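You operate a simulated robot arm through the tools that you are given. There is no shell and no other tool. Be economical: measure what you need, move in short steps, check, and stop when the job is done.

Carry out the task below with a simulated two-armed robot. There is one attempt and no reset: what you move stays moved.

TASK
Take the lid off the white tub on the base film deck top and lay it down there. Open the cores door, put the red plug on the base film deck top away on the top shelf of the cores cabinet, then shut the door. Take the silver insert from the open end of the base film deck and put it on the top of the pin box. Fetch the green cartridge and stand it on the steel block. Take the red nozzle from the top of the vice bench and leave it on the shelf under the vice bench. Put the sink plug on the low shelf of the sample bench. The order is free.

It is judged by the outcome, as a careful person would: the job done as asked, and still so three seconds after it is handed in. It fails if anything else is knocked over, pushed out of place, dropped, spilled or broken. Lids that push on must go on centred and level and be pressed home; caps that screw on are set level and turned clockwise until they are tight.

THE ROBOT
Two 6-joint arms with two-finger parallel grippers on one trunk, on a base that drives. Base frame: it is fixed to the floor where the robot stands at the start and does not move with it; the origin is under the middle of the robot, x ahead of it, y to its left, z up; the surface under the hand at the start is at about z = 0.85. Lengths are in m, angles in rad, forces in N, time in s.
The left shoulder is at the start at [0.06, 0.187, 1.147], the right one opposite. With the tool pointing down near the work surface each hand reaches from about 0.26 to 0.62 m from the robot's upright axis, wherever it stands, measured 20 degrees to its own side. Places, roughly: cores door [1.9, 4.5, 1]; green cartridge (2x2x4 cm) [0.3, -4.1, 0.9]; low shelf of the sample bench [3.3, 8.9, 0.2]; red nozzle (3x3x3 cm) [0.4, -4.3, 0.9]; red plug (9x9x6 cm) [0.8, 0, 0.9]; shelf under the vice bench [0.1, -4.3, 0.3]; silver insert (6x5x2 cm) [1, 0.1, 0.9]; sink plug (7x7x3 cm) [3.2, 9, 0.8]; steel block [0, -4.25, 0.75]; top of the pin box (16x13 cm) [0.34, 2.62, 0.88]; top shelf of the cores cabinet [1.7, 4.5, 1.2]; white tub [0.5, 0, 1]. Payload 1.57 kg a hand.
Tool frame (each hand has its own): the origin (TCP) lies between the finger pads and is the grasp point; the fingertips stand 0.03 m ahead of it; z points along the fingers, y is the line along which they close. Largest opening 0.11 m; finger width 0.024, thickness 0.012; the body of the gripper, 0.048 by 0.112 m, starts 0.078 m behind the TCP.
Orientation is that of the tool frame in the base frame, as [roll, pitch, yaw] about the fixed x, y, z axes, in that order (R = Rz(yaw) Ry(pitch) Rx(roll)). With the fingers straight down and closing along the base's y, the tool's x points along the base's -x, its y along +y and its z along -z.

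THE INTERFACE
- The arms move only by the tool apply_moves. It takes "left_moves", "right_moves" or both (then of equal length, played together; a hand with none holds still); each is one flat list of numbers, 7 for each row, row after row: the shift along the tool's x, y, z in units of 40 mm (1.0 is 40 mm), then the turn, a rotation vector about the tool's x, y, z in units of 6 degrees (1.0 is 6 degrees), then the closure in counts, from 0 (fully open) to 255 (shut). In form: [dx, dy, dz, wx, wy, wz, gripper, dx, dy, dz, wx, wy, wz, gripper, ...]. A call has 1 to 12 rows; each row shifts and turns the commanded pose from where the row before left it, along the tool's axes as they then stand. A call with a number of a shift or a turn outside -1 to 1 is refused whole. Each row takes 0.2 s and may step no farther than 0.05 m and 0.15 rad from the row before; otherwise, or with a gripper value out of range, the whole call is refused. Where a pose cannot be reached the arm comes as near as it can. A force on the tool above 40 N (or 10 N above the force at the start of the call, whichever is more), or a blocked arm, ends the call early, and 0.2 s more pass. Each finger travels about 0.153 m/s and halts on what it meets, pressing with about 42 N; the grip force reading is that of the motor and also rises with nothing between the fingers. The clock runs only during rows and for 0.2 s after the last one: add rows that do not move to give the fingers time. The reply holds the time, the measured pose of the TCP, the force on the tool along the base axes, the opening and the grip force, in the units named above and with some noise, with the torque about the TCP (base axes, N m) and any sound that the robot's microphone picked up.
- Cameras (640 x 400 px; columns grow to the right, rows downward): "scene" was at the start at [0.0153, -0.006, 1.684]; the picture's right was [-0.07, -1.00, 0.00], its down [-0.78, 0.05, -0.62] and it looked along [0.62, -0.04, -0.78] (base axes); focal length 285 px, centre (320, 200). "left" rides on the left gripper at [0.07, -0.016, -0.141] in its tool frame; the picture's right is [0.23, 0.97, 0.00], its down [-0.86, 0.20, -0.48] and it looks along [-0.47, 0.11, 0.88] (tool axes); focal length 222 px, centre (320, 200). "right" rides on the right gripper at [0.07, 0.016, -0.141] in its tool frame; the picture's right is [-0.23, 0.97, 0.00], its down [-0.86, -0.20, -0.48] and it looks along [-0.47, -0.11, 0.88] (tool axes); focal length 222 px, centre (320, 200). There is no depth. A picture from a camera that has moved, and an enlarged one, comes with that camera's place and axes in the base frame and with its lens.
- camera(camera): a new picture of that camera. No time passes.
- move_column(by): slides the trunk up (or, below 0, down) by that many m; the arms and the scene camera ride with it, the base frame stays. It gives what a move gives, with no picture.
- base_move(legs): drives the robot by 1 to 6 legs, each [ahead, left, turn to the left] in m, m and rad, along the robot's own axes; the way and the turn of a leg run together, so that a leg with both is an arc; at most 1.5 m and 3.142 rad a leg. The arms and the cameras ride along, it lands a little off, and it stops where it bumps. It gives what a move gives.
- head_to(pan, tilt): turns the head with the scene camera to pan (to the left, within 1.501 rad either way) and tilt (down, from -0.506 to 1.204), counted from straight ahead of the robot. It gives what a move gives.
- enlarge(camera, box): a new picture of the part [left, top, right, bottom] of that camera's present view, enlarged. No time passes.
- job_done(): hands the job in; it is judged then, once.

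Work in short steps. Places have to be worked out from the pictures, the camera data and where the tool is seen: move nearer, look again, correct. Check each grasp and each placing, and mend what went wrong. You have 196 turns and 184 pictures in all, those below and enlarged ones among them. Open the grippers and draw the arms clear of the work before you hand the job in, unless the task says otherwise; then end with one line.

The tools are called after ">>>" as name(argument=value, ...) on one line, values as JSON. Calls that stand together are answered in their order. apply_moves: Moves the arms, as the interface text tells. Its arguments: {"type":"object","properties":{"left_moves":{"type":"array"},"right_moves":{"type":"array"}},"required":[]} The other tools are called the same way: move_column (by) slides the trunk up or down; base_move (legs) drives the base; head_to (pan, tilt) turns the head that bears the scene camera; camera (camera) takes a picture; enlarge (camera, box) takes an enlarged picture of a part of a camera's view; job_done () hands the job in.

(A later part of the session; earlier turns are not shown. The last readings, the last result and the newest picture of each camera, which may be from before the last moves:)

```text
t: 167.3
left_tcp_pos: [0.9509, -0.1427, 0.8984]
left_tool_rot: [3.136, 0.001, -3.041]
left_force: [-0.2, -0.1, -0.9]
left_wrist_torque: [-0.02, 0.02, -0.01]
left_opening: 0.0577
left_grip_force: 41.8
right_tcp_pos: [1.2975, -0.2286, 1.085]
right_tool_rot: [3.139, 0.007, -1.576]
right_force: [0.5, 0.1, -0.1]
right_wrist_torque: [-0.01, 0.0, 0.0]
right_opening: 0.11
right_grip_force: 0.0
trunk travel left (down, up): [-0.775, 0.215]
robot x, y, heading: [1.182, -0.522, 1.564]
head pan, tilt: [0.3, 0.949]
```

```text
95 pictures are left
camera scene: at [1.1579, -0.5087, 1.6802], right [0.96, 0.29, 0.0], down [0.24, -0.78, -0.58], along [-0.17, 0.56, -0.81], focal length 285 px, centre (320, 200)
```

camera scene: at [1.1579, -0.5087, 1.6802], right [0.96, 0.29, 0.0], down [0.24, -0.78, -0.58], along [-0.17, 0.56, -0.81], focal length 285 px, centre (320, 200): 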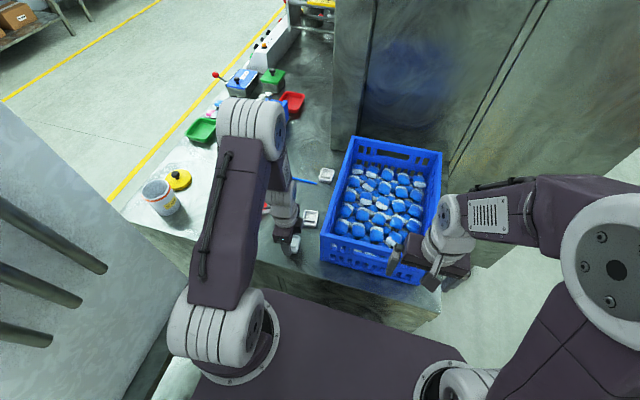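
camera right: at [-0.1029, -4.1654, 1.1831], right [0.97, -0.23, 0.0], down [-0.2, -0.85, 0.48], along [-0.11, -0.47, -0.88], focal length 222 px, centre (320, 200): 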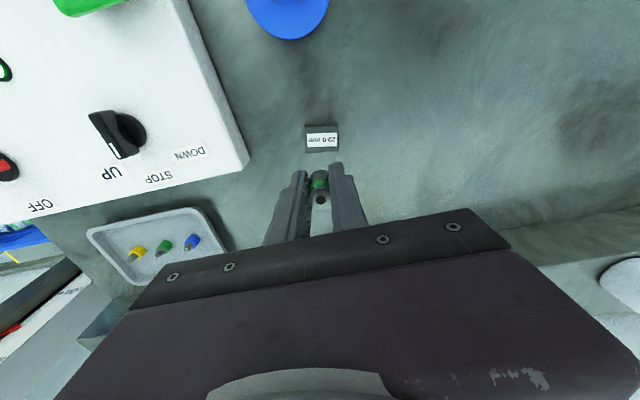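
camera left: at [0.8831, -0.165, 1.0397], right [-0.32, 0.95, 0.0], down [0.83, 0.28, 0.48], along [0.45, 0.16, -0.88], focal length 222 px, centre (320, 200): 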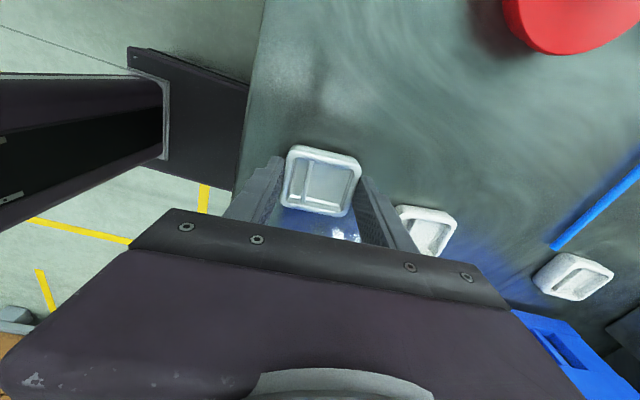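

A step was too large; I repeat with smaller ones.

>>> apply_moves(left_moves=[0, 0, 0.15, 0, 0, 0, 255, 0, 0, 0.1, 0, 0, 0, 255, 0, 0, 0.07, 0, 0, 0, 255, 0, 0, 0, 0, 0, 0, 82, 0, 0, 0, 0, 0, 0, 82, 0, 0, -0.5, 0, 0, 0, 82, 0, 0, -1, 0, 0, 0, 82, 0, 0, -1, 0, 0, 0, 82, 0.8, 0, -0.7, 0, 0, 0, 0, 0.8, 0.3, -0.7, 0, 0, 0, 0, 1, 0.3, 0, 0, 0, 0, 0, 1, 0.3, 0, 0, 0, 0, 0])

>>> camera(camera="left")

>>> camera(camera="scene")

```text
t: 169.9
left_tcp_pos: [0.8012, -0.1214, 1.0436]
left_tool_rot: [3.136, 0.002, -3.044]
left_force: [-1.1, 0.7, 0.6]
left_wrist_torque: [-0.01, 0.01, 0.01]
left_opening: 0.1099
left_grip_force: 0.0
right_tcp_pos: [1.2963, -0.2305, 1.0871]
right_tool_rot: [3.14, 0.008, -1.576]
right_force: [-0.7, -0.3, 0.4]
right_wrist_torque: [-0.01, -0.02, 0.02]
right_opening: 0.1097
right_grip_force: 0.0
trunk travel left (down, up): [-0.775, 0.215]
robot x, y, heading: [1.1789, -0.5188, 1.568]
head pan, tilt: [0.3, 0.949]
```

```text
94 pictures are left
camera left: at [0.7331, -0.1448, 1.1856], right [-0.32, 0.95, 0.0], down [0.83, 0.28, 0.48], along [0.45, 0.16, -0.88], focal length 222 px, centre (320, 200)
```

left: 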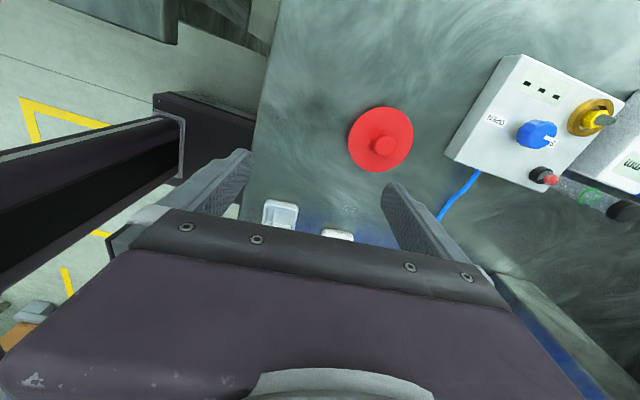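

```text
93 pictures are left
camera scene: at [1.1559, -0.51, 1.6802], right [0.96, 0.29, 0.0], down [0.24, -0.78, -0.58], along [-0.17, 0.56, -0.81], focal length 285 px, centre (320, 200)
```

scene: 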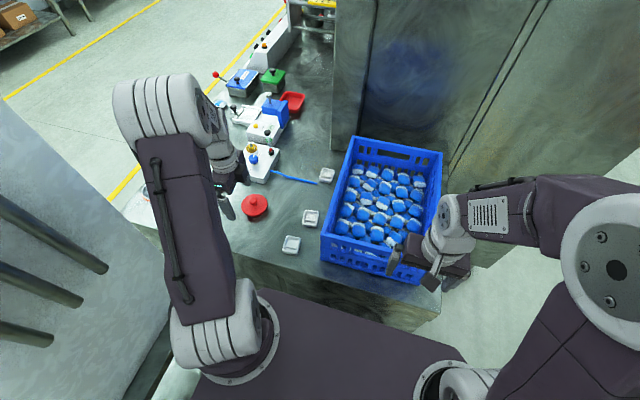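

Insert placed at the edge. Plug knob is at about (0.778,-0.038). I move the left hand over it, and look.

>>> apply_moves(left_moves=[0.12, 0.7, 0.3, 0, 0, 0, 0, 0.12, 0.7, 0.3, 0, 0, 0, 0, 0.12, 0.72, 0.3, 0, 0, 0, 0])

>>> camera(camera="left")

>>> enlarge(camera="scene", box=[190, 150, 340, 270])

```text
t: 170.8
left_tcp_pos: [0.7798, -0.0385, 1.0057]
left_tool_rot: [3.136, 0.0, -3.041]
left_force: [0.3, 0.5, -0.4]
left_wrist_torque: [0.01, -0.01, 0.0]
left_opening: 0.11
left_grip_force: 0.0
right_tcp_pos: [1.2961, -0.2299, 1.0852]
right_tool_rot: [3.14, 0.007, -1.576]
right_force: [-0.6, 0.2, 0.2]
right_wrist_torque: [-0.02, 0.03, -0.02]
right_opening: 0.1099
right_grip_force: 0.1
trunk travel left (down, up): [-0.775, 0.215]
robot x, y, heading: [1.1796, -0.5175, 1.563]
head pan, tilt: [0.3, 0.949]
```

```text
92 pictures are left
camera left: at [0.7114, -0.0618, 1.1477], right [-0.32, 0.95, 0.01], down [0.83, 0.28, 0.48], along [0.45, 0.16, -0.88], focal length 222 px, centre (320, 200)
```

left: 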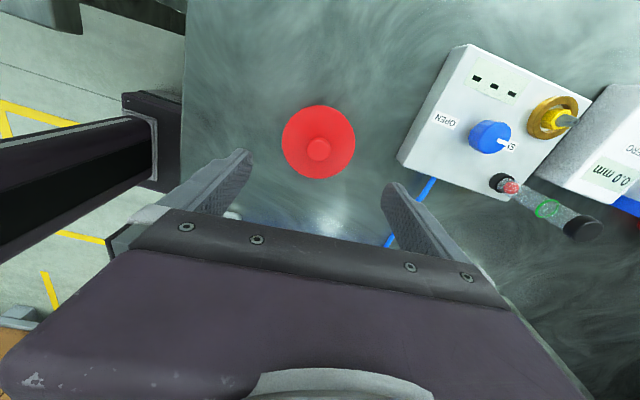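

```text
3.33 times, centred on (265, 210) of scene
camera zoom: at [1.1586, -0.5094, 1.6802], right [0.96, 0.29, 0.0], down [0.24, -0.78, -0.58], along [-0.17, 0.56, -0.81], focal length 951 px, centre (503, 167)
```

zoom: 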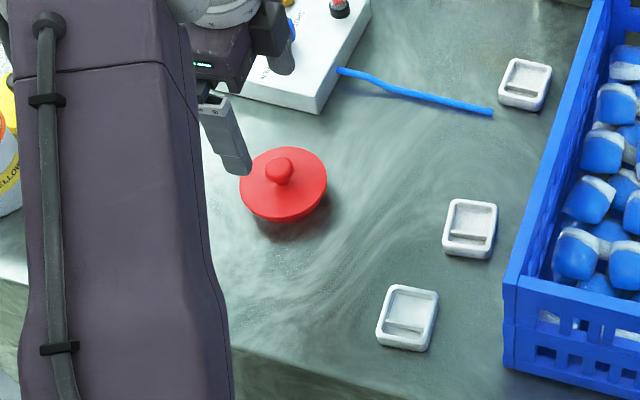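

Aligned with the knob (0.780,-0.039,~0.897). I lower to z≈0.92 and close.

>>> apply_moves(left_moves=[0, 0, 0.8, 0, 0, 0, 60, 0, 0, 0.8, 0, 0, 0, 60, 0, 0, 0.54, 0, 0, 0, 60, 0, 0, 0, 0, 0, 0, 255, 0, 0, 0, 0, 0, 0, 255, 0, 0, 0, 0, 0, 0, 255])

>>> enlarge(camera="left", box=[220, 80, 420, 240])

>>> enlarge(camera="scene", box=[190, 150, 340, 270])

```text
t: 172.2
left_tcp_pos: [0.781, -0.0399, 0.92]
left_tool_rot: [3.137, 0.0, -3.042]
left_force: [-0.6, 0.6, 0.3]
left_wrist_torque: [0.01, 0.02, -0.02]
left_opening: 0.0258
left_grip_force: 36.9
right_tcp_pos: [1.2989, -0.2297, 1.0847]
right_tool_rot: [3.137, 0.011, -1.578]
right_force: [0.7, 0.3, -0.5]
right_wrist_torque: [-0.03, -0.02, 0.02]
right_opening: 0.11
right_grip_force: 0.0
trunk travel left (down, up): [-0.775, 0.215]
robot x, y, heading: [1.1819, -0.519, 1.565]
head pan, tilt: [0.3, 0.949]
```

```text
2.50 times, centred on (320, 160) of left
camera zoom: at [0.7126, -0.0632, 1.0624], right [-0.32, 0.95, 0.01], down [0.83, 0.28, 0.48], along [0.45, 0.16, -0.88], focal length 555 px, centre (320, 300)
```

zoom: 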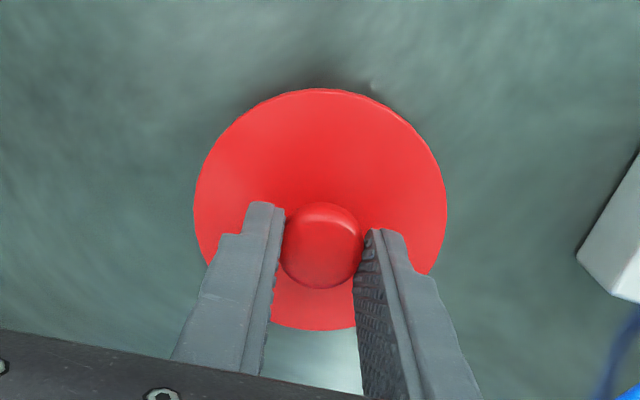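

```text
3.33 times, centred on (265, 210) of scene
camera zoom: at [1.1584, -0.5103, 1.6802], right [0.96, 0.29, 0.0], down [0.24, -0.78, -0.58], along [-0.17, 0.56, -0.81], focal length 951 px, centre (503, 167)
```

zoom: 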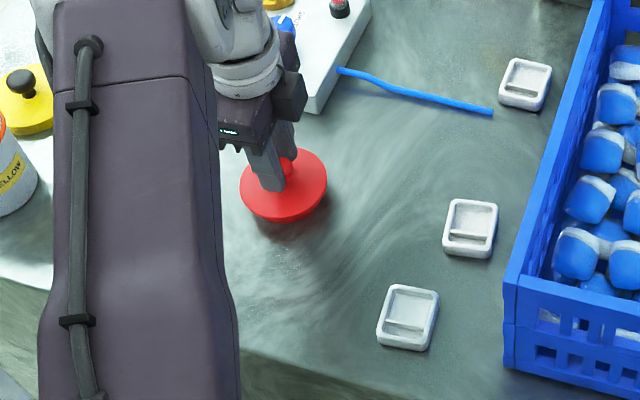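

Plug knob gripped. I lift it, and bring the right hand over the silver insert at (0.953,-0.145).

>>> apply_moves(left_moves=[0, 0, -0.5, 0, 0, 0, 255, 0, 0, -1, 0, 0, 0, 255, 0, 0, -1, 0, 0, 0, 255, 0, 0, -1, 0, 0, 0, 255, 0, 0, 0, 0, 0, 0, 255, 0, 0, 0, 0, 0, 0, 255, 0, 0, 0, 0, 0, 0, 255, 0, 0, 0, 0, 0, 0, 255, 0, 0, 0, 0, 0, 0, 255, 0, 0, 0, 0, 0, 0, 255, 0, 0, 0, 0, 0, 0, 255], right_moves=[-0.2, 1, 0, 0, 0, 0, 0, -0.25, 1, 0, 0, 0, 0, 0, -0.25, 1, 0, 0, 0, 0, 0, -0.25, 1, 0, 0, 0, 0, 0, -0.25, 1, 0, 0, 0, 0, 0, -0.25, 1, 0, 0, 0, 0, 0, -0.25, 1, 0, 0, 0, 0, 0, -0.25, 1, 0, 0, 0, 0, 0, -0.15, 0.6, 0, 0, 0, 0, 0, 0, 0, 1, 0, 0, -1, 0, 0, 0, 1, 0, 0, 0, 0])

>>> camera(camera="right")

>>> camera(camera="scene")

```text
t: 174.6
left_tcp_pos: [0.781, -0.0384, 1.0625]
left_tool_rot: [3.136, 0.002, -3.043]
left_force: [0.3, 0.9, -0.2]
left_wrist_torque: [0.0, 0.0, 0.03]
left_opening: 0.0259
left_grip_force: 36.8
right_tcp_pos: [0.9543, -0.1415, 1.0067]
right_tool_rot: [3.141, 0.01, -1.471]
right_force: [0.1, 0.3, -0.2]
right_wrist_torque: [-0.02, -0.02, 0.0]
right_opening: 0.1098
right_grip_force: 0.1
trunk travel left (down, up): [-0.775, 0.215]
robot x, y, heading: [1.1815, -0.5187, 1.564]
head pan, tilt: [0.3, 0.949]
```

```text
88 pictures are left
camera right: at [0.9443, -0.2147, 1.1472], right [-0.99, 0.13, 0.0], down [0.11, 0.87, 0.49], along [0.06, 0.48, -0.87], focal length 222 px, centre (320, 200)
```

right: 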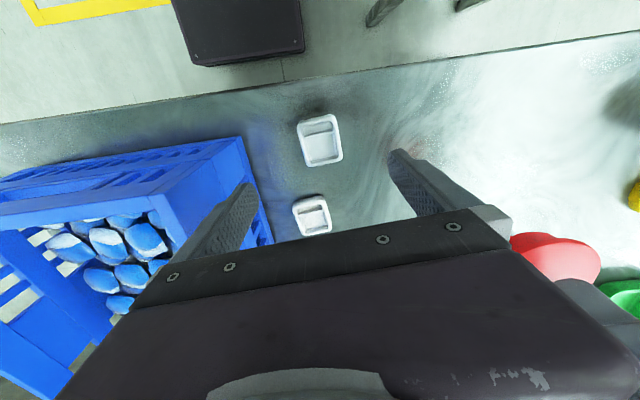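

```text
87 pictures are left
camera scene: at [1.1576, -0.5095, 1.6802], right [0.96, 0.29, 0.0], down [0.24, -0.78, -0.58], along [-0.17, 0.56, -0.81], focal length 285 px, centre (320, 200)
```

scene: 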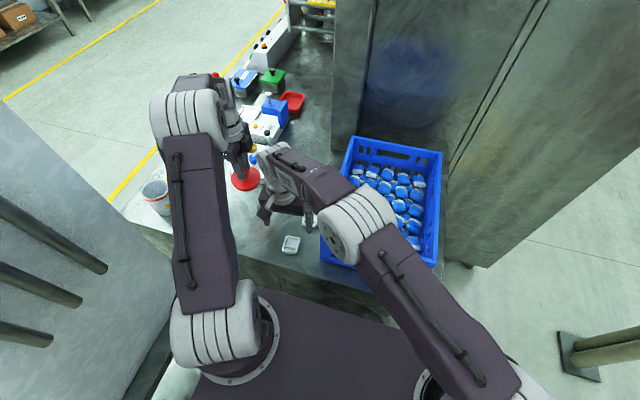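

Centred within a few mm. I narrow the fingers to 0.075 m, lower to z≈0.888, and close.

>>> apply_moves(right_moves=[0.11, 0.03, 0, 0, 0, 0, 75, 0, 0, 0.9, 0, 0, 0, 75, 0, 0, 0.9, 0, 0, 0, 75, 0, 0, 0.8, 0, 0, 0, 75, 0, 0, 0.35, 0, 0, 0, 75, 0, 0, 0, 0, 0, 0, 255, 0, 0, 0, 0, 0, 0, 255, 0, 0, 0, 0, 0, 0, 255])

>>> camera(camera="right")

```text
t: 176.3
left_tcp_pos: [0.7809, -0.0377, 1.0635]
left_tool_rot: [3.136, 0.0, -3.041]
left_force: [0.5, 0.4, -0.1]
left_wrist_torque: [0.02, -0.02, -0.02]
left_opening: 0.0261
left_grip_force: 36.6
right_tcp_pos: [0.9555, -0.1451, 0.888]
right_tool_rot: [3.139, 0.008, -1.472]
right_force: [0.4, -0.3, 0.5]
right_wrist_torque: [0.01, -0.01, 0.03]
right_opening: 0.0493
right_grip_force: 41.6
trunk travel left (down, up): [-0.775, 0.215]
robot x, y, heading: [1.1804, -0.518, 1.562]
head pan, tilt: [0.3, 0.949]
```

```text
86 pictures are left
camera right: at [0.9452, -0.2186, 1.0292], right [-0.99, 0.13, 0.0], down [0.12, 0.87, 0.49], along [0.06, 0.48, -0.87], focal length 222 px, centre (320, 200)
```

right: 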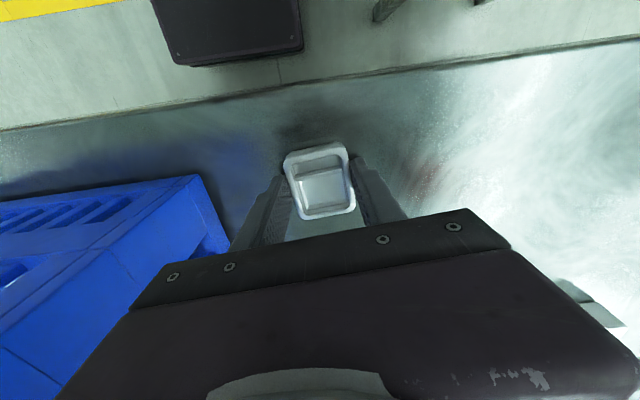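

Silver insert gripped (0.049 m). I lift, bring the right hand back right, and bring the left hand with the plug in front of the robot.

>>> apply_moves(right_moves=[0, 0, -0.5, 0, 0, 0, 255, 0, 0, -1, 0, 0, 0, 255, 0, 0, -1, 0, 0, 0, 255, 0, 0, -1, 0, 0, 0, 255, 0, 0, -1, 0, 0, 0, 255, 0.2, -1, 0, 0, 0, 0, 255, 0.2, -1, 0, 0, 0, 0, 255, 0.2, -1, 0, 0, 0, 0, 255, 0.2, -1, 0, 0, 0, 0, 255, 0.2, -1, 0, 0, 0, 0, 255, 0.2, -1, 0, 0, 0, 0, 255, 0.2, -1, 0, 0, 0, 0, 255], left_moves=[0, 0, -0.5, 0, 0, 0, 255, 0, 0, -0.5, 0, 0, 0, 255, 0, 0, 0, 0, 0, 0, 255, 0, 0, 0, 0, 0, 0, 255, 0, 0, 0, 0, 0, 0, 255, 0, 0, 0, 0, 0, 0, 255, -0.78, -0.58, 0, 0, 0, 0, 255, -0.78, -0.58, 0, 0, 0, 0, 255, -0.78, -0.58, 0, 0, 0, 0, 255, -0.78, -0.58, 0, 0, 0, 0, 255, -0.78, -0.58, 0, 0, 0, 0, 255, -0.78, -0.58, 0, 0, 0, 0, 255])

>>> camera(camera="scene")

```text
t: 178.9
left_tcp_pos: [0.983, -0.1609, 1.1001]
left_tool_rot: [3.135, -0.003, -3.043]
left_force: [0.0, -0.9, -0.1]
left_wrist_torque: [-0.01, 0.07, 0.05]
left_opening: 0.0261
left_grip_force: 36.6
right_tcp_pos: [1.2386, -0.1777, 1.0673]
right_tool_rot: [3.138, 0.011, -1.472]
right_force: [0.4, 0.8, -1.5]
right_wrist_torque: [0.03, 0.02, -0.03]
right_opening: 0.0494
right_grip_force: 41.8
trunk travel left (down, up): [-0.775, 0.215]
robot x, y, heading: [1.1819, -0.5184, 1.567]
head pan, tilt: [0.3, 0.949]
```

```text
85 pictures are left
camera scene: at [1.1618, -0.5114, 1.6803], right [0.96, 0.29, 0.0], down [0.23, -0.78, -0.58], along [-0.17, 0.56, -0.81], focal length 285 px, centre (320, 200)
```

scene: 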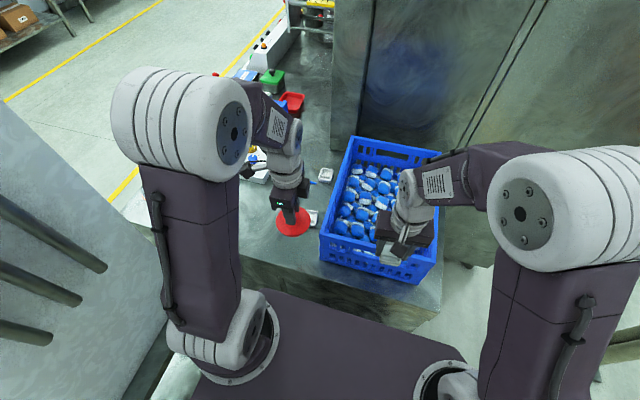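

Both items in hand. I step right and back off, then look along the rear aisle toward the cores cabinet.

>>> base_move(legs=[[0, -0.12, 0], [-0.9, 0, 0]])

>>> head_to(pan=-0.35, tilt=0.4)

>>> camera(camera="scene")

```text
t: 184.6
left_tcp_pos: [1.0955, -1.0671, 1.0993]
left_tool_rot: [3.137, -0.002, -3.049]
left_force: [0.1, 0.8, -0.7]
left_wrist_torque: [0.03, -0.02, 0.02]
left_opening: 0.0258
left_grip_force: 36.9
right_tcp_pos: [1.3501, -1.085, 1.068]
right_tool_rot: [3.14, 0.009, -1.478]
right_force: [0.0, 0.7, -0.3]
right_wrist_torque: [0.01, 0.03, 0.03]
right_opening: 0.0494
right_grip_force: 42.1
trunk travel left (down, up): [-0.775, 0.215]
robot x, y, heading: [1.2917, -1.428, 1.558]
head pan, tilt: [0.3, 0.949]
```

```text
t: 185.6
left_tcp_pos: [1.094, -1.0664, 1.099]
left_tool_rot: [3.137, -0.001, -3.051]
left_force: [0.1, -0.4, -0.6]
left_wrist_torque: [0.01, -0.03, -0.01]
left_opening: 0.0258
left_grip_force: 37.4
right_tcp_pos: [1.3497, -1.0859, 1.0672]
right_tool_rot: [3.139, 0.009, -1.478]
right_force: [-0.2, 0.1, -0.4]
right_wrist_torque: [-0.02, 0.0, 0.0]
right_opening: 0.0493
right_grip_force: 42.0
trunk travel left (down, up): [-0.775, 0.215]
robot x, y, heading: [1.29, -1.428, 1.558]
head pan, tilt: [-0.351, 0.4]
```

```text
84 pictures are left
camera scene: at [1.3218, -1.401, 1.7268], right [0.93, -0.36, 0.0], down [-0.14, -0.36, -0.92], along [0.33, 0.86, -0.39], focal length 285 px, centre (320, 200)
```

scene: 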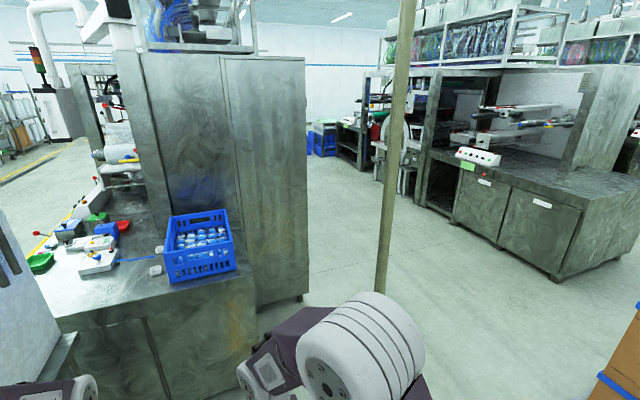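

The aisle behind the machine is wide (x 1.9–4.1) with a pole near (2.54,0.3). I drive around: diagonally to (2.0,-0.5), then to (3.3,-0.4).

>>> base_move(legs=[[0.93, -0.71, 0.012], [0.1, -1.3, 0]])

>>> head_to(pan=0, tilt=0.4)

>>> camera(camera="scene")

```text
t: 197.7
left_tcp_pos: [3.1065, -0.0376, 1.0988]
left_tool_rot: [3.135, -0.001, -3.02]
left_force: [-0.8, -0.2, -0.1]
left_wrist_torque: [-0.01, 0.01, -0.02]
left_opening: 0.0262
left_grip_force: 37.4
right_tcp_pos: [3.3604, -0.048, 1.0681]
right_tool_rot: [3.141, 0.008, -1.45]
right_force: [-0.5, -0.6, -2.4]
right_wrist_torque: [-0.03, 0.02, 0.0]
right_opening: 0.0492
right_grip_force: 42.2
trunk travel left (down, up): [-0.775, 0.215]
robot x, y, heading: [3.3111, -0.3932, 1.584]
head pan, tilt: [-0.351, 0.4]
```

```text
t: 198.5
left_tcp_pos: [3.1063, -0.0375, 1.0989]
left_tool_rot: [3.137, 0.0, -3.02]
left_force: [-0.1, -0.4, 0.3]
left_wrist_torque: [-0.01, -0.01, 0.0]
left_opening: 0.0263
left_grip_force: 36.9
right_tcp_pos: [3.3611, -0.0477, 1.0681]
right_tool_rot: [3.14, 0.009, -1.45]
right_force: [0.5, -0.3, -0.9]
right_wrist_torque: [-0.02, -0.04, -0.01]
right_opening: 0.0494
right_grip_force: 41.5
trunk travel left (down, up): [-0.775, 0.215]
robot x, y, heading: [3.3092, -0.391, 1.582]
head pan, tilt: [0.0, 0.4]
```

```text
83 pictures are left
camera scene: at [3.3116, -0.3593, 1.7268], right [1.0, 0.01, 0.0], down [0.01, -0.39, -0.92], along [-0.01, 0.92, -0.39], focal length 285 px, centre (320, 200)
```

scene: 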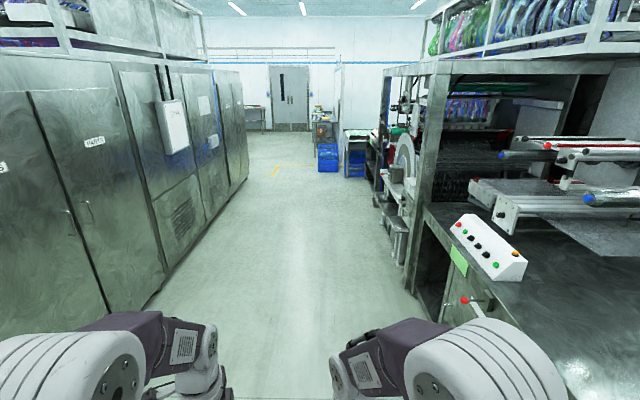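

The corridor is clear. I drive on to about (2.9,3.8).

>>> base_move(legs=[[1.5, 0.2, -0.012], [1.5, 0.2, 0], [1.2, 0, 0]])

>>> head_to(pan=1.0, tilt=0.45)

>>> camera(camera="scene")

```text
refused: leg 1 is longer than a leg can be; nothing moved
```

```text
t: 199.8
left_tcp_pos: [3.1063, -0.0364, 1.0993]
left_tool_rot: [3.137, 0.0, -3.021]
left_force: [0.0, -0.2, -0.8]
left_wrist_torque: [-0.02, -0.01, -0.01]
left_opening: 0.0259
left_grip_force: 36.9
right_tcp_pos: [3.362, -0.0481, 1.0669]
right_tool_rot: [3.139, 0.008, -1.451]
right_force: [0.2, -0.4, -1.1]
right_wrist_torque: [0.0, -0.02, 0.0]
right_opening: 0.0493
right_grip_force: 41.9
trunk travel left (down, up): [-0.775, 0.215]
robot x, y, heading: [3.3108, -0.3931, 1.587]
head pan, tilt: [1.0, 0.45]
```

```text
82 pictures are left
camera scene: at [3.2346, -0.4033, 1.7222], right [0.53, 0.85, 0.0], down [0.37, -0.23, -0.9], along [-0.76, 0.48, -0.44], focal length 285 px, centre (320, 200)
```

scene: 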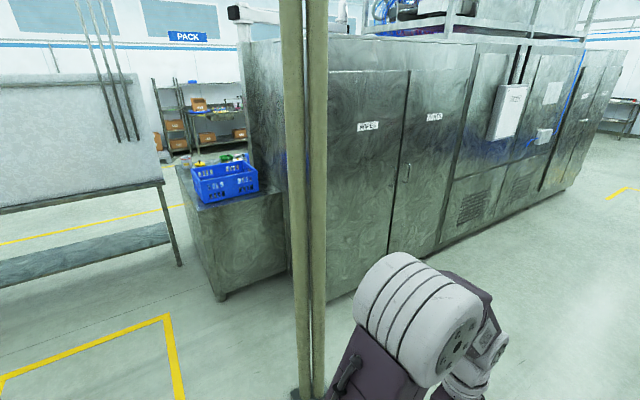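

Legs are limited to 1.5 m in total; I repeat with shorter ones.

>>> base_move(legs=[[1.45, 0.15, -0.014], [1.45, 0.15, 0], [1.3, 0, 0]])

>>> camera(camera="scene")

```text
t: 220.0
left_tcp_pos: [2.7155, 4.1413, 1.098]
left_tool_rot: [3.134, 0.001, -3.004]
left_force: [-0.4, -0.9, -0.1]
left_wrist_torque: [0.03, 0.02, 0.02]
left_opening: 0.0261
left_grip_force: 37.8
right_tcp_pos: [2.9702, 4.1341, 1.0677]
right_tool_rot: [3.139, 0.01, -1.434]
right_force: [-0.1, -0.3, -1.6]
right_wrist_torque: [0.0, 0.05, 0.01]
right_opening: 0.0494
right_grip_force: 41.6
trunk travel left (down, up): [-0.775, 0.215]
robot x, y, heading: [2.9281, 3.7869, 1.603]
head pan, tilt: [1.0, 0.45]
```

```text
81 pictures are left
camera scene: at [2.8501, 3.7762, 1.7222], right [0.51, 0.86, 0.0], down [0.37, -0.22, -0.9], along [-0.77, 0.46, -0.44], focal length 285 px, centre (320, 200)
```

scene: 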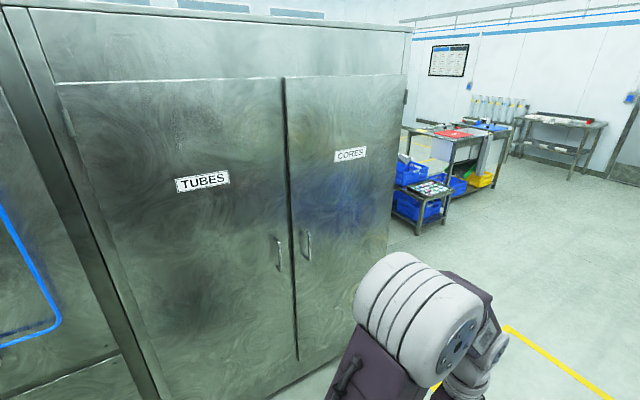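

The CORES door has its handle on the left and hinge at y≈4.8; both my hands are full, so I deliver the insert to the pin box first. I drive past the machine's end and turn to face -x.

>>> base_move(legs=[[1.2, 0, -0.03], [0.42, 0, 0], [0, 0, 1.571]])

>>> head_to(pan=0, tilt=0.45)

>>> camera(camera="scene")

```text
t: 229.6
left_tcp_pos: [2.629, 5.6832, 1.0994]
left_tool_rot: [3.134, -0.001, -2.708]
left_force: [0.0, -0.6, 0.3]
left_wrist_torque: [0.03, -0.04, 0.0]
left_opening: 0.026
left_grip_force: 36.7
right_tcp_pos: [2.8754, 5.752, 1.0672]
right_tool_rot: [3.14, 0.009, -1.137]
right_force: [0.3, -0.3, -1.6]
right_wrist_torque: [-0.01, 0.0, 0.05]
right_opening: 0.0494
right_grip_force: 41.6
trunk travel left (down, up): [-0.775, 0.215]
robot x, y, heading: [2.9368, 5.4087, 1.901]
head pan, tilt: [1.0, 0.45]
stopped in leg 3: the robot was blocked; the commanded pose is now the measured one
```

```text
t: 230.9
left_tcp_pos: [2.6293, 5.6823, 1.0994]
left_tool_rot: [3.135, -0.001, -2.706]
left_force: [0.2, 0.1, -0.3]
left_wrist_torque: [-0.01, -0.02, -0.01]
left_opening: 0.0262
left_grip_force: 37.4
right_tcp_pos: [2.875, 5.7505, 1.0682]
right_tool_rot: [3.139, 0.009, -1.136]
right_force: [0.1, -1.5, -0.7]
right_wrist_torque: [0.01, 0.02, -0.03]
right_opening: 0.0492
right_grip_force: 42.1
trunk travel left (down, up): [-0.775, 0.215]
robot x, y, heading: [2.936, 5.4082, 1.897]
head pan, tilt: [0.0, 0.45]
```

```text
80 pictures are left
camera scene: at [2.9241, 5.4391, 1.7222], right [0.95, 0.32, 0.0], down [0.14, -0.41, -0.9], along [-0.29, 0.85, -0.44], focal length 285 px, centre (320, 200)
```

scene: 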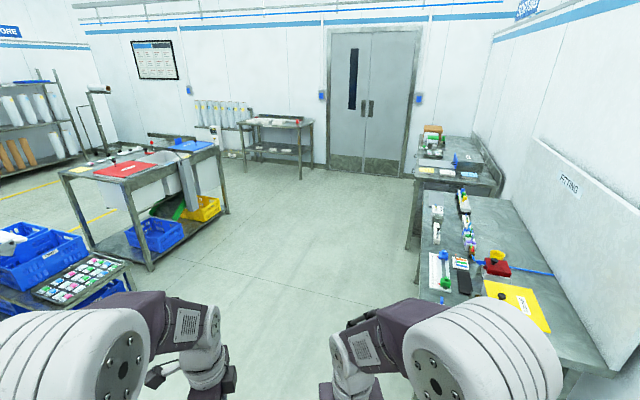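

The turn was blocked at heading 1.9. I look to the right and left for the obstacle.

>>> head_to(pan=-1.2, tilt=0.8)

>>> camera(camera="scene")

>>> head_to(pan=1.3, tilt=0.7)

>>> camera(camera="scene")

```text
t: 232.3
left_tcp_pos: [2.628, 5.6834, 1.0997]
left_tool_rot: [3.133, 0.0, -2.708]
left_force: [0.2, -0.3, 0.3]
left_wrist_torque: [0.0, -0.02, 0.0]
left_opening: 0.0262
left_grip_force: 36.9
right_tcp_pos: [2.8774, 5.7509, 1.0679]
right_tool_rot: [3.14, 0.008, -1.136]
right_force: [0.5, 0.6, 0.0]
right_wrist_torque: [-0.03, 0.0, 0.01]
right_opening: 0.0497
right_grip_force: 42.4
trunk travel left (down, up): [-0.775, 0.215]
robot x, y, heading: [2.934, 5.4125, 1.896]
head pan, tilt: [-1.201, 0.799]
```

```text
79 pictures are left
camera scene: at [3.0159, 5.4043, 1.6918], right [0.64, -0.77, 0.0], down [-0.55, -0.46, -0.7], along [0.53, 0.45, -0.72], focal length 285 px, centre (320, 200)
```

scene: 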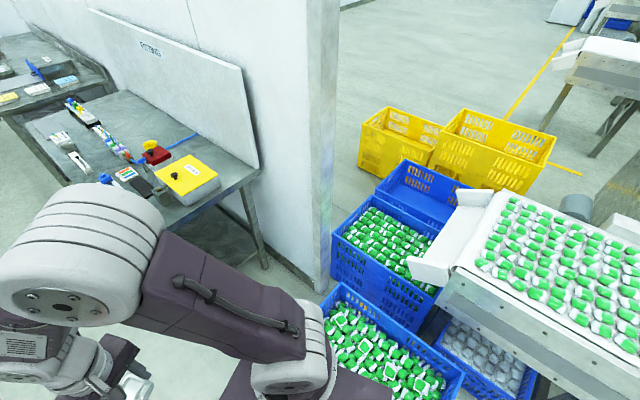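

```text
t: 234.6
left_tcp_pos: [2.6291, 5.6833, 1.0994]
left_tool_rot: [3.135, 0.001, -2.707]
left_force: [-0.3, -0.1, -0.7]
left_wrist_torque: [0.01, -0.03, -0.01]
left_opening: 0.0262
left_grip_force: 36.9
right_tcp_pos: [2.8765, 5.7517, 1.0675]
right_tool_rot: [3.14, 0.008, -1.138]
right_force: [-0.1, -0.1, -1.0]
right_wrist_torque: [0.01, 0.02, 0.03]
right_opening: 0.0494
right_grip_force: 42.2
trunk travel left (down, up): [-0.775, 0.215]
robot x, y, heading: [2.9333, 5.4077, 1.899]
head pan, tilt: [1.3, 0.7]
```

```text
78 pictures are left
camera scene: at [2.8693, 5.3474, 1.7], right [-0.06, 1.0, 0.0], down [0.64, 0.04, -0.76], along [-0.76, -0.04, -0.64], focal length 285 px, centre (320, 200)
```

scene: 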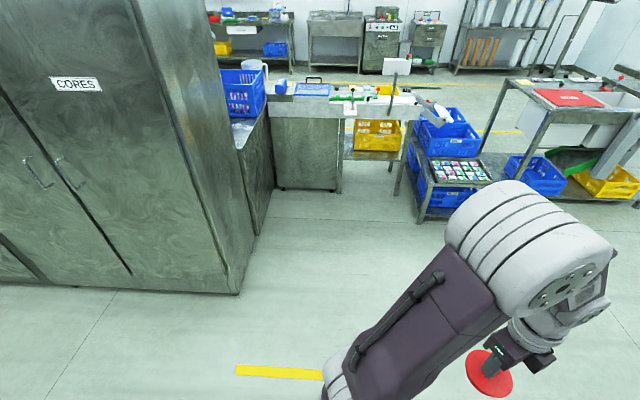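

I bumped the stacked crates at right-rear (they look unmoved). The front side is reached around the bench at far left; I move left away from the crates, then ahead to about (1.5,8.5) and turn to face -x.

>>> base_move(legs=[[0, 0.4, 0], [1.3, 0, 0], [1.5, 0, 0], [0.5, 0, 0], [0, 0, 1.24]])

>>> head_to(pan=0, tilt=0.5)

>>> camera(camera="scene")

```text
t: 255.9
left_tcp_pos: [1.1733, 8.2241, 1.0992]
left_tool_rot: [3.135, 0.0, -1.481]
left_force: [0.4, 0.5, -0.1]
left_wrist_torque: [0.0, -0.01, -0.01]
left_opening: 0.0259
left_grip_force: 36.2
right_tcp_pos: [1.1935, 8.4786, 1.0671]
right_tool_rot: [3.14, 0.009, 0.091]
right_force: [-0.2, 0.4, -2.0]
right_wrist_torque: [0.01, -0.01, 0.01]
right_opening: 0.0494
right_grip_force: 41.8
trunk travel left (down, up): [-0.775, 0.215]
robot x, y, heading: [1.5361, 8.4198, 3.127]
head pan, tilt: [1.3, 0.7]
```

```text
t: 257.4
left_tcp_pos: [1.1749, 8.2224, 1.0986]
left_tool_rot: [3.136, 0.0, -1.479]
left_force: [-0.2, 0.6, -0.8]
left_wrist_torque: [0.0, 0.01, -0.02]
left_opening: 0.0265
left_grip_force: 36.7
right_tcp_pos: [1.1938, 8.4769, 1.0674]
right_tool_rot: [3.139, 0.008, 0.09]
right_force: [0.8, 0.0, -1.3]
right_wrist_torque: [-0.02, 0.0, -0.02]
right_opening: 0.0491
right_grip_force: 41.6
trunk travel left (down, up): [-0.775, 0.215]
robot x, y, heading: [1.5376, 8.4224, 3.129]
head pan, tilt: [0.0, 0.499]
```

```text
77 pictures are left
camera scene: at [1.5037, 8.4185, 1.7177], right [0.01, 1.0, 0.0], down [0.48, -0.01, -0.88], along [-0.88, 0.01, -0.48], focal length 285 px, centre (320, 200)
```

scene: 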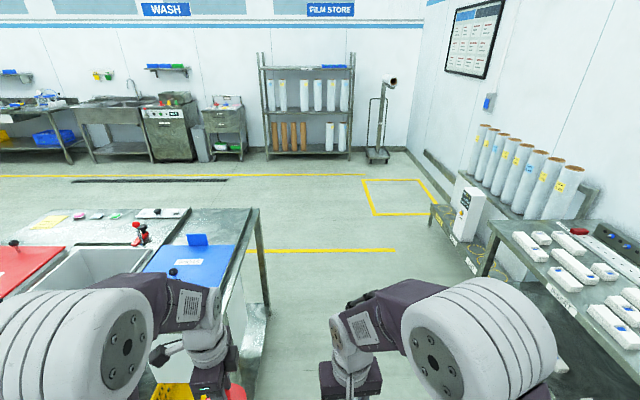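

The gap ahead is clear. I shift right a bit, drive to x≈-0.65, turn left and go down the front aisle.

>>> base_move(legs=[[0, -0.15, 0.014], [1.2, 0, 0], [1.0, 0, 0], [0, 0, 1.571], [1.5, 0, 0], [1.5, 0, 0]])

>>> camera(camera="scene")

```text
t: 287.3
left_tcp_pos: [-0.4895, 5.123, 1.0981]
left_tool_rot: [3.136, 0.001, 0.064]
left_force: [0.1, 0.3, -0.3]
left_wrist_torque: [-0.02, -0.01, -0.02]
left_opening: 0.0256
left_grip_force: 36.9
right_tcp_pos: [-0.7452, 5.1494, 1.0686]
right_tool_rot: [3.14, 0.008, 1.636]
right_force: [0.4, -0.3, -2.1]
right_wrist_torque: [-0.01, 0.02, 0.0]
right_opening: 0.0491
right_grip_force: 42.0
trunk travel left (down, up): [-0.775, 0.215]
robot x, y, heading: [-0.6756, 5.486, -1.614]
head pan, tilt: [0.0, 0.499]
```

```text
76 pictures are left
camera scene: at [-0.6779, 5.4564, 1.7177], right [-1.0, 0.04, 0.0], down [0.02, 0.48, -0.88], along [-0.04, -0.88, -0.48], focal length 285 px, centre (320, 200)
```

scene: 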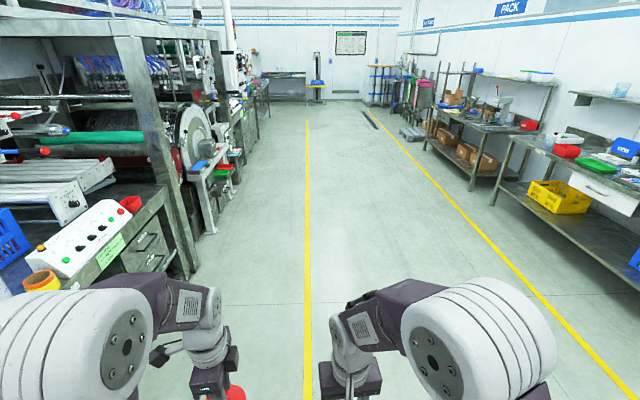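

I drive on to y≈2.75 and turn to face the machine.

>>> base_move(legs=[[0, 0, 0.043], [1.4, 0, 0], [1.35, 0, 0], [0, 0, 1.571]])

>>> head_to(pan=0, tilt=0.6)

>>> camera(camera="scene")

```text
t: 304.9
left_tcp_pos: [-0.3402, 2.9219, 1.0993]
left_tool_rot: [3.136, 0.0, 1.662]
left_force: [0.2, -0.1, -0.2]
left_wrist_torque: [0.01, -0.03, -0.01]
left_opening: 0.0258
left_grip_force: 37.2
right_tcp_pos: [-0.3592, 2.6672, 1.0684]
right_tool_rot: [3.14, 0.008, -3.048]
right_force: [-0.5, -0.4, -1.1]
right_wrist_torque: [-0.02, 0.02, 0.0]
right_opening: 0.0492
right_grip_force: 41.9
trunk travel left (down, up): [-0.775, 0.215]
robot x, y, heading: [-0.6986, 2.7255, -0.014]
head pan, tilt: [0.0, 0.499]
```

```text
t: 305.6
left_tcp_pos: [-0.34, 2.9214, 1.1001]
left_tool_rot: [3.134, -0.001, 1.661]
left_force: [0.1, -0.1, -1.4]
left_wrist_torque: [-0.01, 0.01, 0.01]
left_opening: 0.0259
left_grip_force: 37.0
right_tcp_pos: [-0.3592, 2.6659, 1.0682]
right_tool_rot: [3.139, 0.008, -3.048]
right_force: [-0.7, 0.6, -1.8]
right_wrist_torque: [0.0, 0.01, -0.01]
right_opening: 0.0494
right_grip_force: 42.7
trunk travel left (down, up): [-0.775, 0.215]
robot x, y, heading: [-0.7005, 2.7253, -0.013]
head pan, tilt: [0.0, 0.6]
```

```text
75 pictures are left
camera scene: at [-0.6721, 2.7242, 1.7087], right [-0.01, -1.0, 0.0], down [-0.56, 0.01, -0.83], along [0.83, -0.01, -0.56], focal length 285 px, centre (320, 200)
```

scene: 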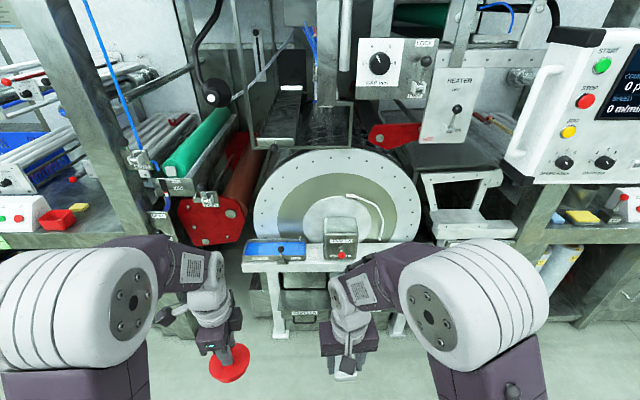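

There is a small stand with a blue box and a grey box. I zoom to read the labels.

>>> enlarge(camera="scene", box=[225, 200, 385, 300])

```text
4.00 times, centred on (305, 250) of scene
camera zoom: at [-0.6721, 2.7242, 1.7087], right [-0.01, -1.0, 0.0], down [-0.56, 0.01, -0.83], along [0.83, -0.01, -0.56], focal length 1141 px, centre (380, 0)
```

zoom: 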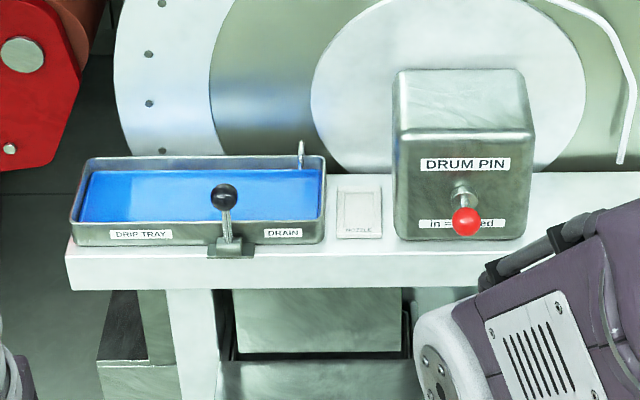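

The "DRUM PIN" box is the pin box; its top centre is at (0.345,2.617,0.88). I drive 0.48 m closer.

>>> base_move(legs=[[0.48, 0, 0.013]])

>>> head_to(pan=-0.1, tilt=0.9)

>>> camera(camera="scene")

```text
t: 308.4
left_tcp_pos: [0.1396, 2.9212, 1.0997]
left_tool_rot: [3.135, -0.001, 1.674]
left_force: [0.1, 0.6, -0.4]
left_wrist_torque: [0.01, -0.01, 0.01]
left_opening: 0.026
left_grip_force: 37.0
right_tcp_pos: [0.1239, 2.667, 1.069]
right_tool_rot: [3.14, 0.009, -3.036]
right_force: [0.2, -0.4, -0.7]
right_wrist_torque: [0.0, 0.04, -0.01]
right_opening: 0.0492
right_grip_force: 42.4
trunk travel left (down, up): [-0.775, 0.215]
robot x, y, heading: [-0.2181, 2.7208, -0.005]
head pan, tilt: [0.0, 0.6]
```

```text
t: 309.2
left_tcp_pos: [0.1399, 2.9222, 1.0998]
left_tool_rot: [3.136, -0.001, 1.672]
left_force: [-0.3, -0.6, -0.5]
left_wrist_torque: [-0.03, 0.0, 0.03]
left_opening: 0.0255
left_grip_force: 37.2
right_tcp_pos: [0.1253, 2.6667, 1.0687]
right_tool_rot: [3.139, 0.01, -3.037]
right_force: [0.7, 0.2, -0.6]
right_wrist_torque: [0.0, -0.01, 0.02]
right_opening: 0.0495
right_grip_force: 42.2
trunk travel left (down, up): [-0.775, 0.215]
robot x, y, heading: [-0.2179, 2.7244, -0.006]
head pan, tilt: [-0.099, 0.901]
```

```text
73 pictures are left
camera scene: at [-0.2018, 2.7132, 1.6839], right [-0.1, -0.99, 0.0], down [-0.78, 0.08, -0.62], along [0.62, -0.06, -0.78], focal length 285 px, centre (320, 200)
```

scene: 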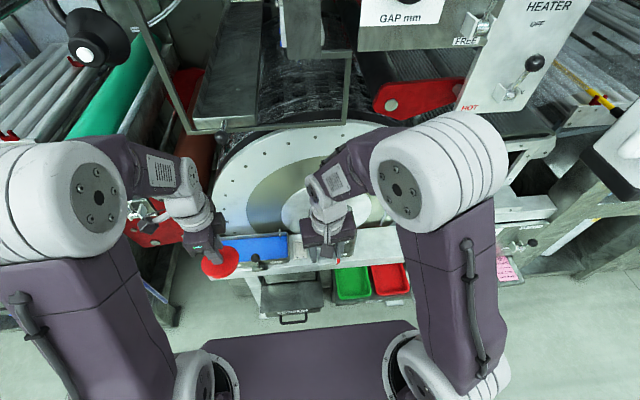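

I move the right hand over the box top, staying high, then check with the wrist camera.

>>> apply_moves(right_moves=[-0.89, -0.3, 0, 0, 0, 0, 255, -0.89, -0.3, 0, 0, 0, 0, 255, -0.89, -0.3, 0, 0, 0, 0, 255, -0.89, -0.3, 0, 0, 0, 0, 255, -0.89, -0.3, 0, 0, 0, 0, 255, -0.8, -0.3, 0.5, 0, 0, 0, 255])

>>> camera(camera="right")

>>> enlarge(camera="scene", box=[240, 120, 440, 290])

```text
t: 310.6
left_tcp_pos: [0.1415, 2.921, 1.0976]
left_tool_rot: [3.136, 0.0, 1.674]
left_force: [-0.2, -0.2, -1.6]
left_wrist_torque: [0.0, 0.03, -0.01]
left_opening: 0.0258
left_grip_force: 37.3
right_tcp_pos: [0.3404, 2.6163, 1.0487]
right_tool_rot: [3.139, 0.007, -3.037]
right_force: [-0.3, 0.1, -0.6]
right_wrist_torque: [-0.04, 0.05, -0.01]
right_opening: 0.0492
right_grip_force: 41.7
trunk travel left (down, up): [-0.775, 0.215]
robot x, y, heading: [-0.2191, 2.7221, -0.004]
head pan, tilt: [-0.099, 0.901]
```

```text
72 pictures are left
camera right: at [0.2675, 2.624, 1.1897], right [0.12, 0.99, 0.0], down [0.87, -0.11, 0.48], along [0.48, -0.06, -0.88], focal length 222 px, centre (320, 200)
```

right: 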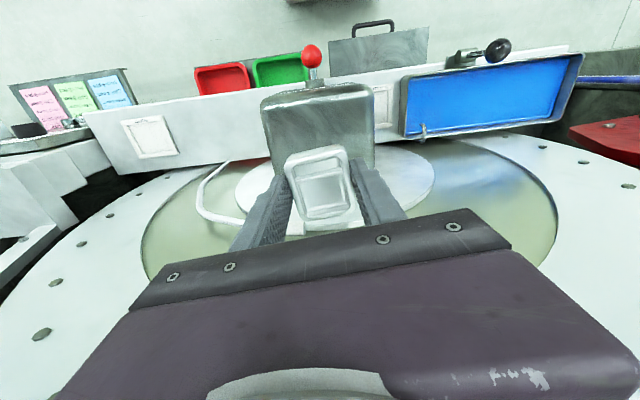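

```text
2.35 times, centred on (340, 205) of scene
camera zoom: at [-0.2, 2.7126, 1.6838], right [-0.1, -0.99, 0.0], down [-0.78, 0.08, -0.62], along [0.62, -0.06, -0.78], focal length 671 px, centre (273, 188)
```

zoom: 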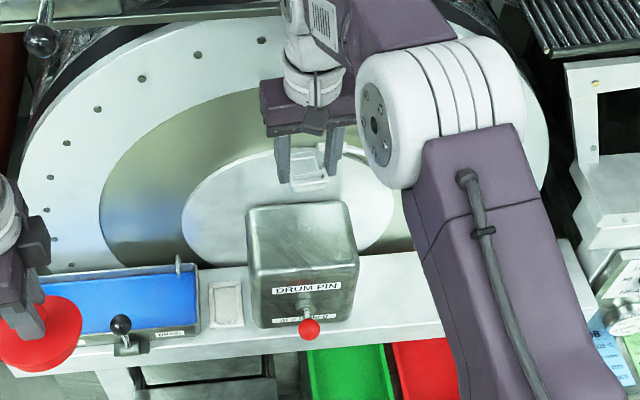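

Well centred over the box top. I lower to z≈0.93, then in fine steps.

>>> apply_moves(right_moves=[-0.1, 0.04, 0.9, 0, 0, 0, 255, 0, 0, 0.9, 0, 0, 0, 255, 0, 0, 0.8, 0, 0, 0, 255, 0, 0, 0.3, 0, 0, 0, 255, 0, 0, 0.1, 0, 0, 0, 255, 0, 0, 0.1, 0, 0, 0, 255, 0, 0, 0.08, 0, 0, 0, 255, 0, 0, 0.08, 0, 0, 0, 255])

>>> enlarge(camera="scene", box=[300, 160, 400, 240])

```text
t: 312.4
left_tcp_pos: [0.1406, 2.9211, 1.0987]
left_tool_rot: [3.133, 0.002, 1.674]
left_force: [-0.4, 0.5, -0.4]
left_wrist_torque: [-0.02, 0.0, -0.01]
left_opening: 0.0259
left_grip_force: 36.6
right_tcp_pos: [0.346, 2.6198, 0.92]
right_tool_rot: [3.139, 0.01, -3.035]
right_force: [0.6, -0.4, -0.8]
right_wrist_torque: [0.01, 0.0, -0.04]
right_opening: 0.0494
right_grip_force: 41.9
trunk travel left (down, up): [-0.775, 0.215]
robot x, y, heading: [-0.2213, 2.7215, -0.006]
head pan, tilt: [-0.099, 0.901]
```

```text
5.00 times, centred on (350, 200) of scene
camera zoom: at [-0.2023, 2.7131, 1.6838], right [-0.1, -0.99, 0.0], down [-0.78, 0.08, -0.62], along [0.62, -0.06, -0.78], focal length 1427 px, centre (170, 200)
```

zoom: 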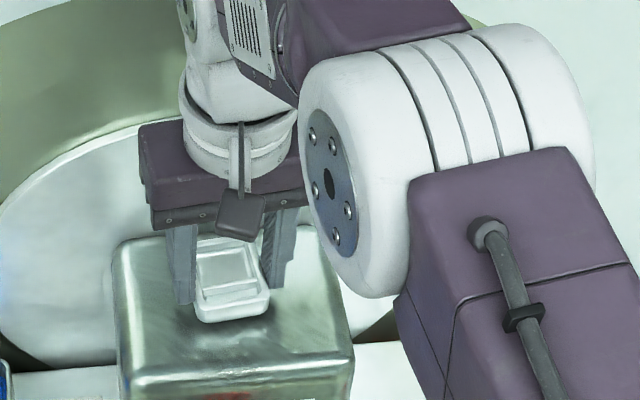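

A few millimetres left; I lower to contact, then open and rise.

>>> apply_moves(right_moves=[0, 0, 0.07, 0, 0, 0, 255, 0, 0, 0.06, 0, 0, 0, 255, 0, 0, 0.05, 0, 0, 0, 255, 0, 0, 0.04, 0, 0, 0, 255])

```text
t: 313.4
left_tcp_pos: [0.1375, 2.9217, 1.1005]
left_tool_rot: [3.133, 0.001, 1.674]
left_force: [-0.3, 0.2, -1.0]
left_wrist_torque: [-0.03, 0.02, -0.01]
left_opening: 0.0256
left_grip_force: 37.7
right_tcp_pos: [0.3451, 2.619, 0.9141]
right_tool_rot: [3.141, 0.016, -3.038]
right_force: [2.2, -3.2, 21.0]
right_wrist_torque: [-0.21, 0.37, 0.06]
right_opening: 0.0496
right_grip_force: 42.7
trunk travel left (down, up): [-0.775, 0.215]
robot x, y, heading: [-0.2183, 2.7229, -0.004]
head pan, tilt: [-0.099, 0.901]
```

Contact (21 N). I ease off 1 mm, open, and withdraw upward and back.

>>> apply_moves(right_moves=[0, 0, -0.04, 0, 0, 0, 255, 0, 0, 0, 0, 0, 0, 90, 0, 0, 0, 0, 0, 0, 90, 0, 0, -0.5, 0, 0, 0, 90, 0, 0, -1, 0, 0, 0, 90, 0, 0, -1, 0, 0, 0, 90, 0, 0, -1, 0, 0, 0, 0, 1, 0, 0, 0, 0, 0, 0, 1, 0, 0, 0, 0, 0, 0, 1, 0, 0, 0, 0, 0, 0, 1, 0, 0, 0, 0, 0, 0])

>>> enlarge(camera="scene", box=[240, 120, 440, 290])

```text
t: 315.8
left_tcp_pos: [0.1388, 2.9229, 1.0998]
left_tool_rot: [3.132, 0.0, 1.674]
left_force: [-0.3, 0.9, -1.1]
left_wrist_torque: [0.0, -0.05, -0.03]
left_opening: 0.0258
left_grip_force: 37.0
right_tcp_pos: [0.1863, 2.6013, 1.0514]
right_tool_rot: [3.141, 0.014, -3.036]
right_force: [-0.5, -0.6, 0.0]
right_wrist_torque: [0.02, -0.01, 0.03]
right_opening: 0.1102
right_grip_force: 0.1
trunk travel left (down, up): [-0.775, 0.215]
robot x, y, heading: [-0.2202, 2.7219, -0.004]
head pan, tilt: [-0.099, 0.901]
```

```text
2.35 times, centred on (340, 205) of scene
camera zoom: at [-0.205, 2.7131, 1.6838], right [-0.1, -0.99, 0.0], down [-0.78, 0.08, -0.62], along [0.62, -0.06, -0.78], focal length 671 px, centre (273, 188)
```

zoom: 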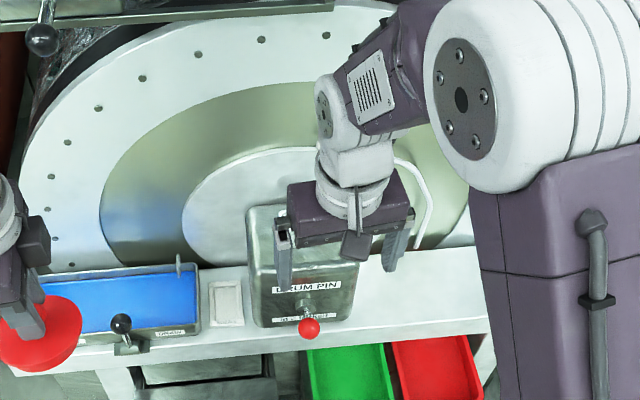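

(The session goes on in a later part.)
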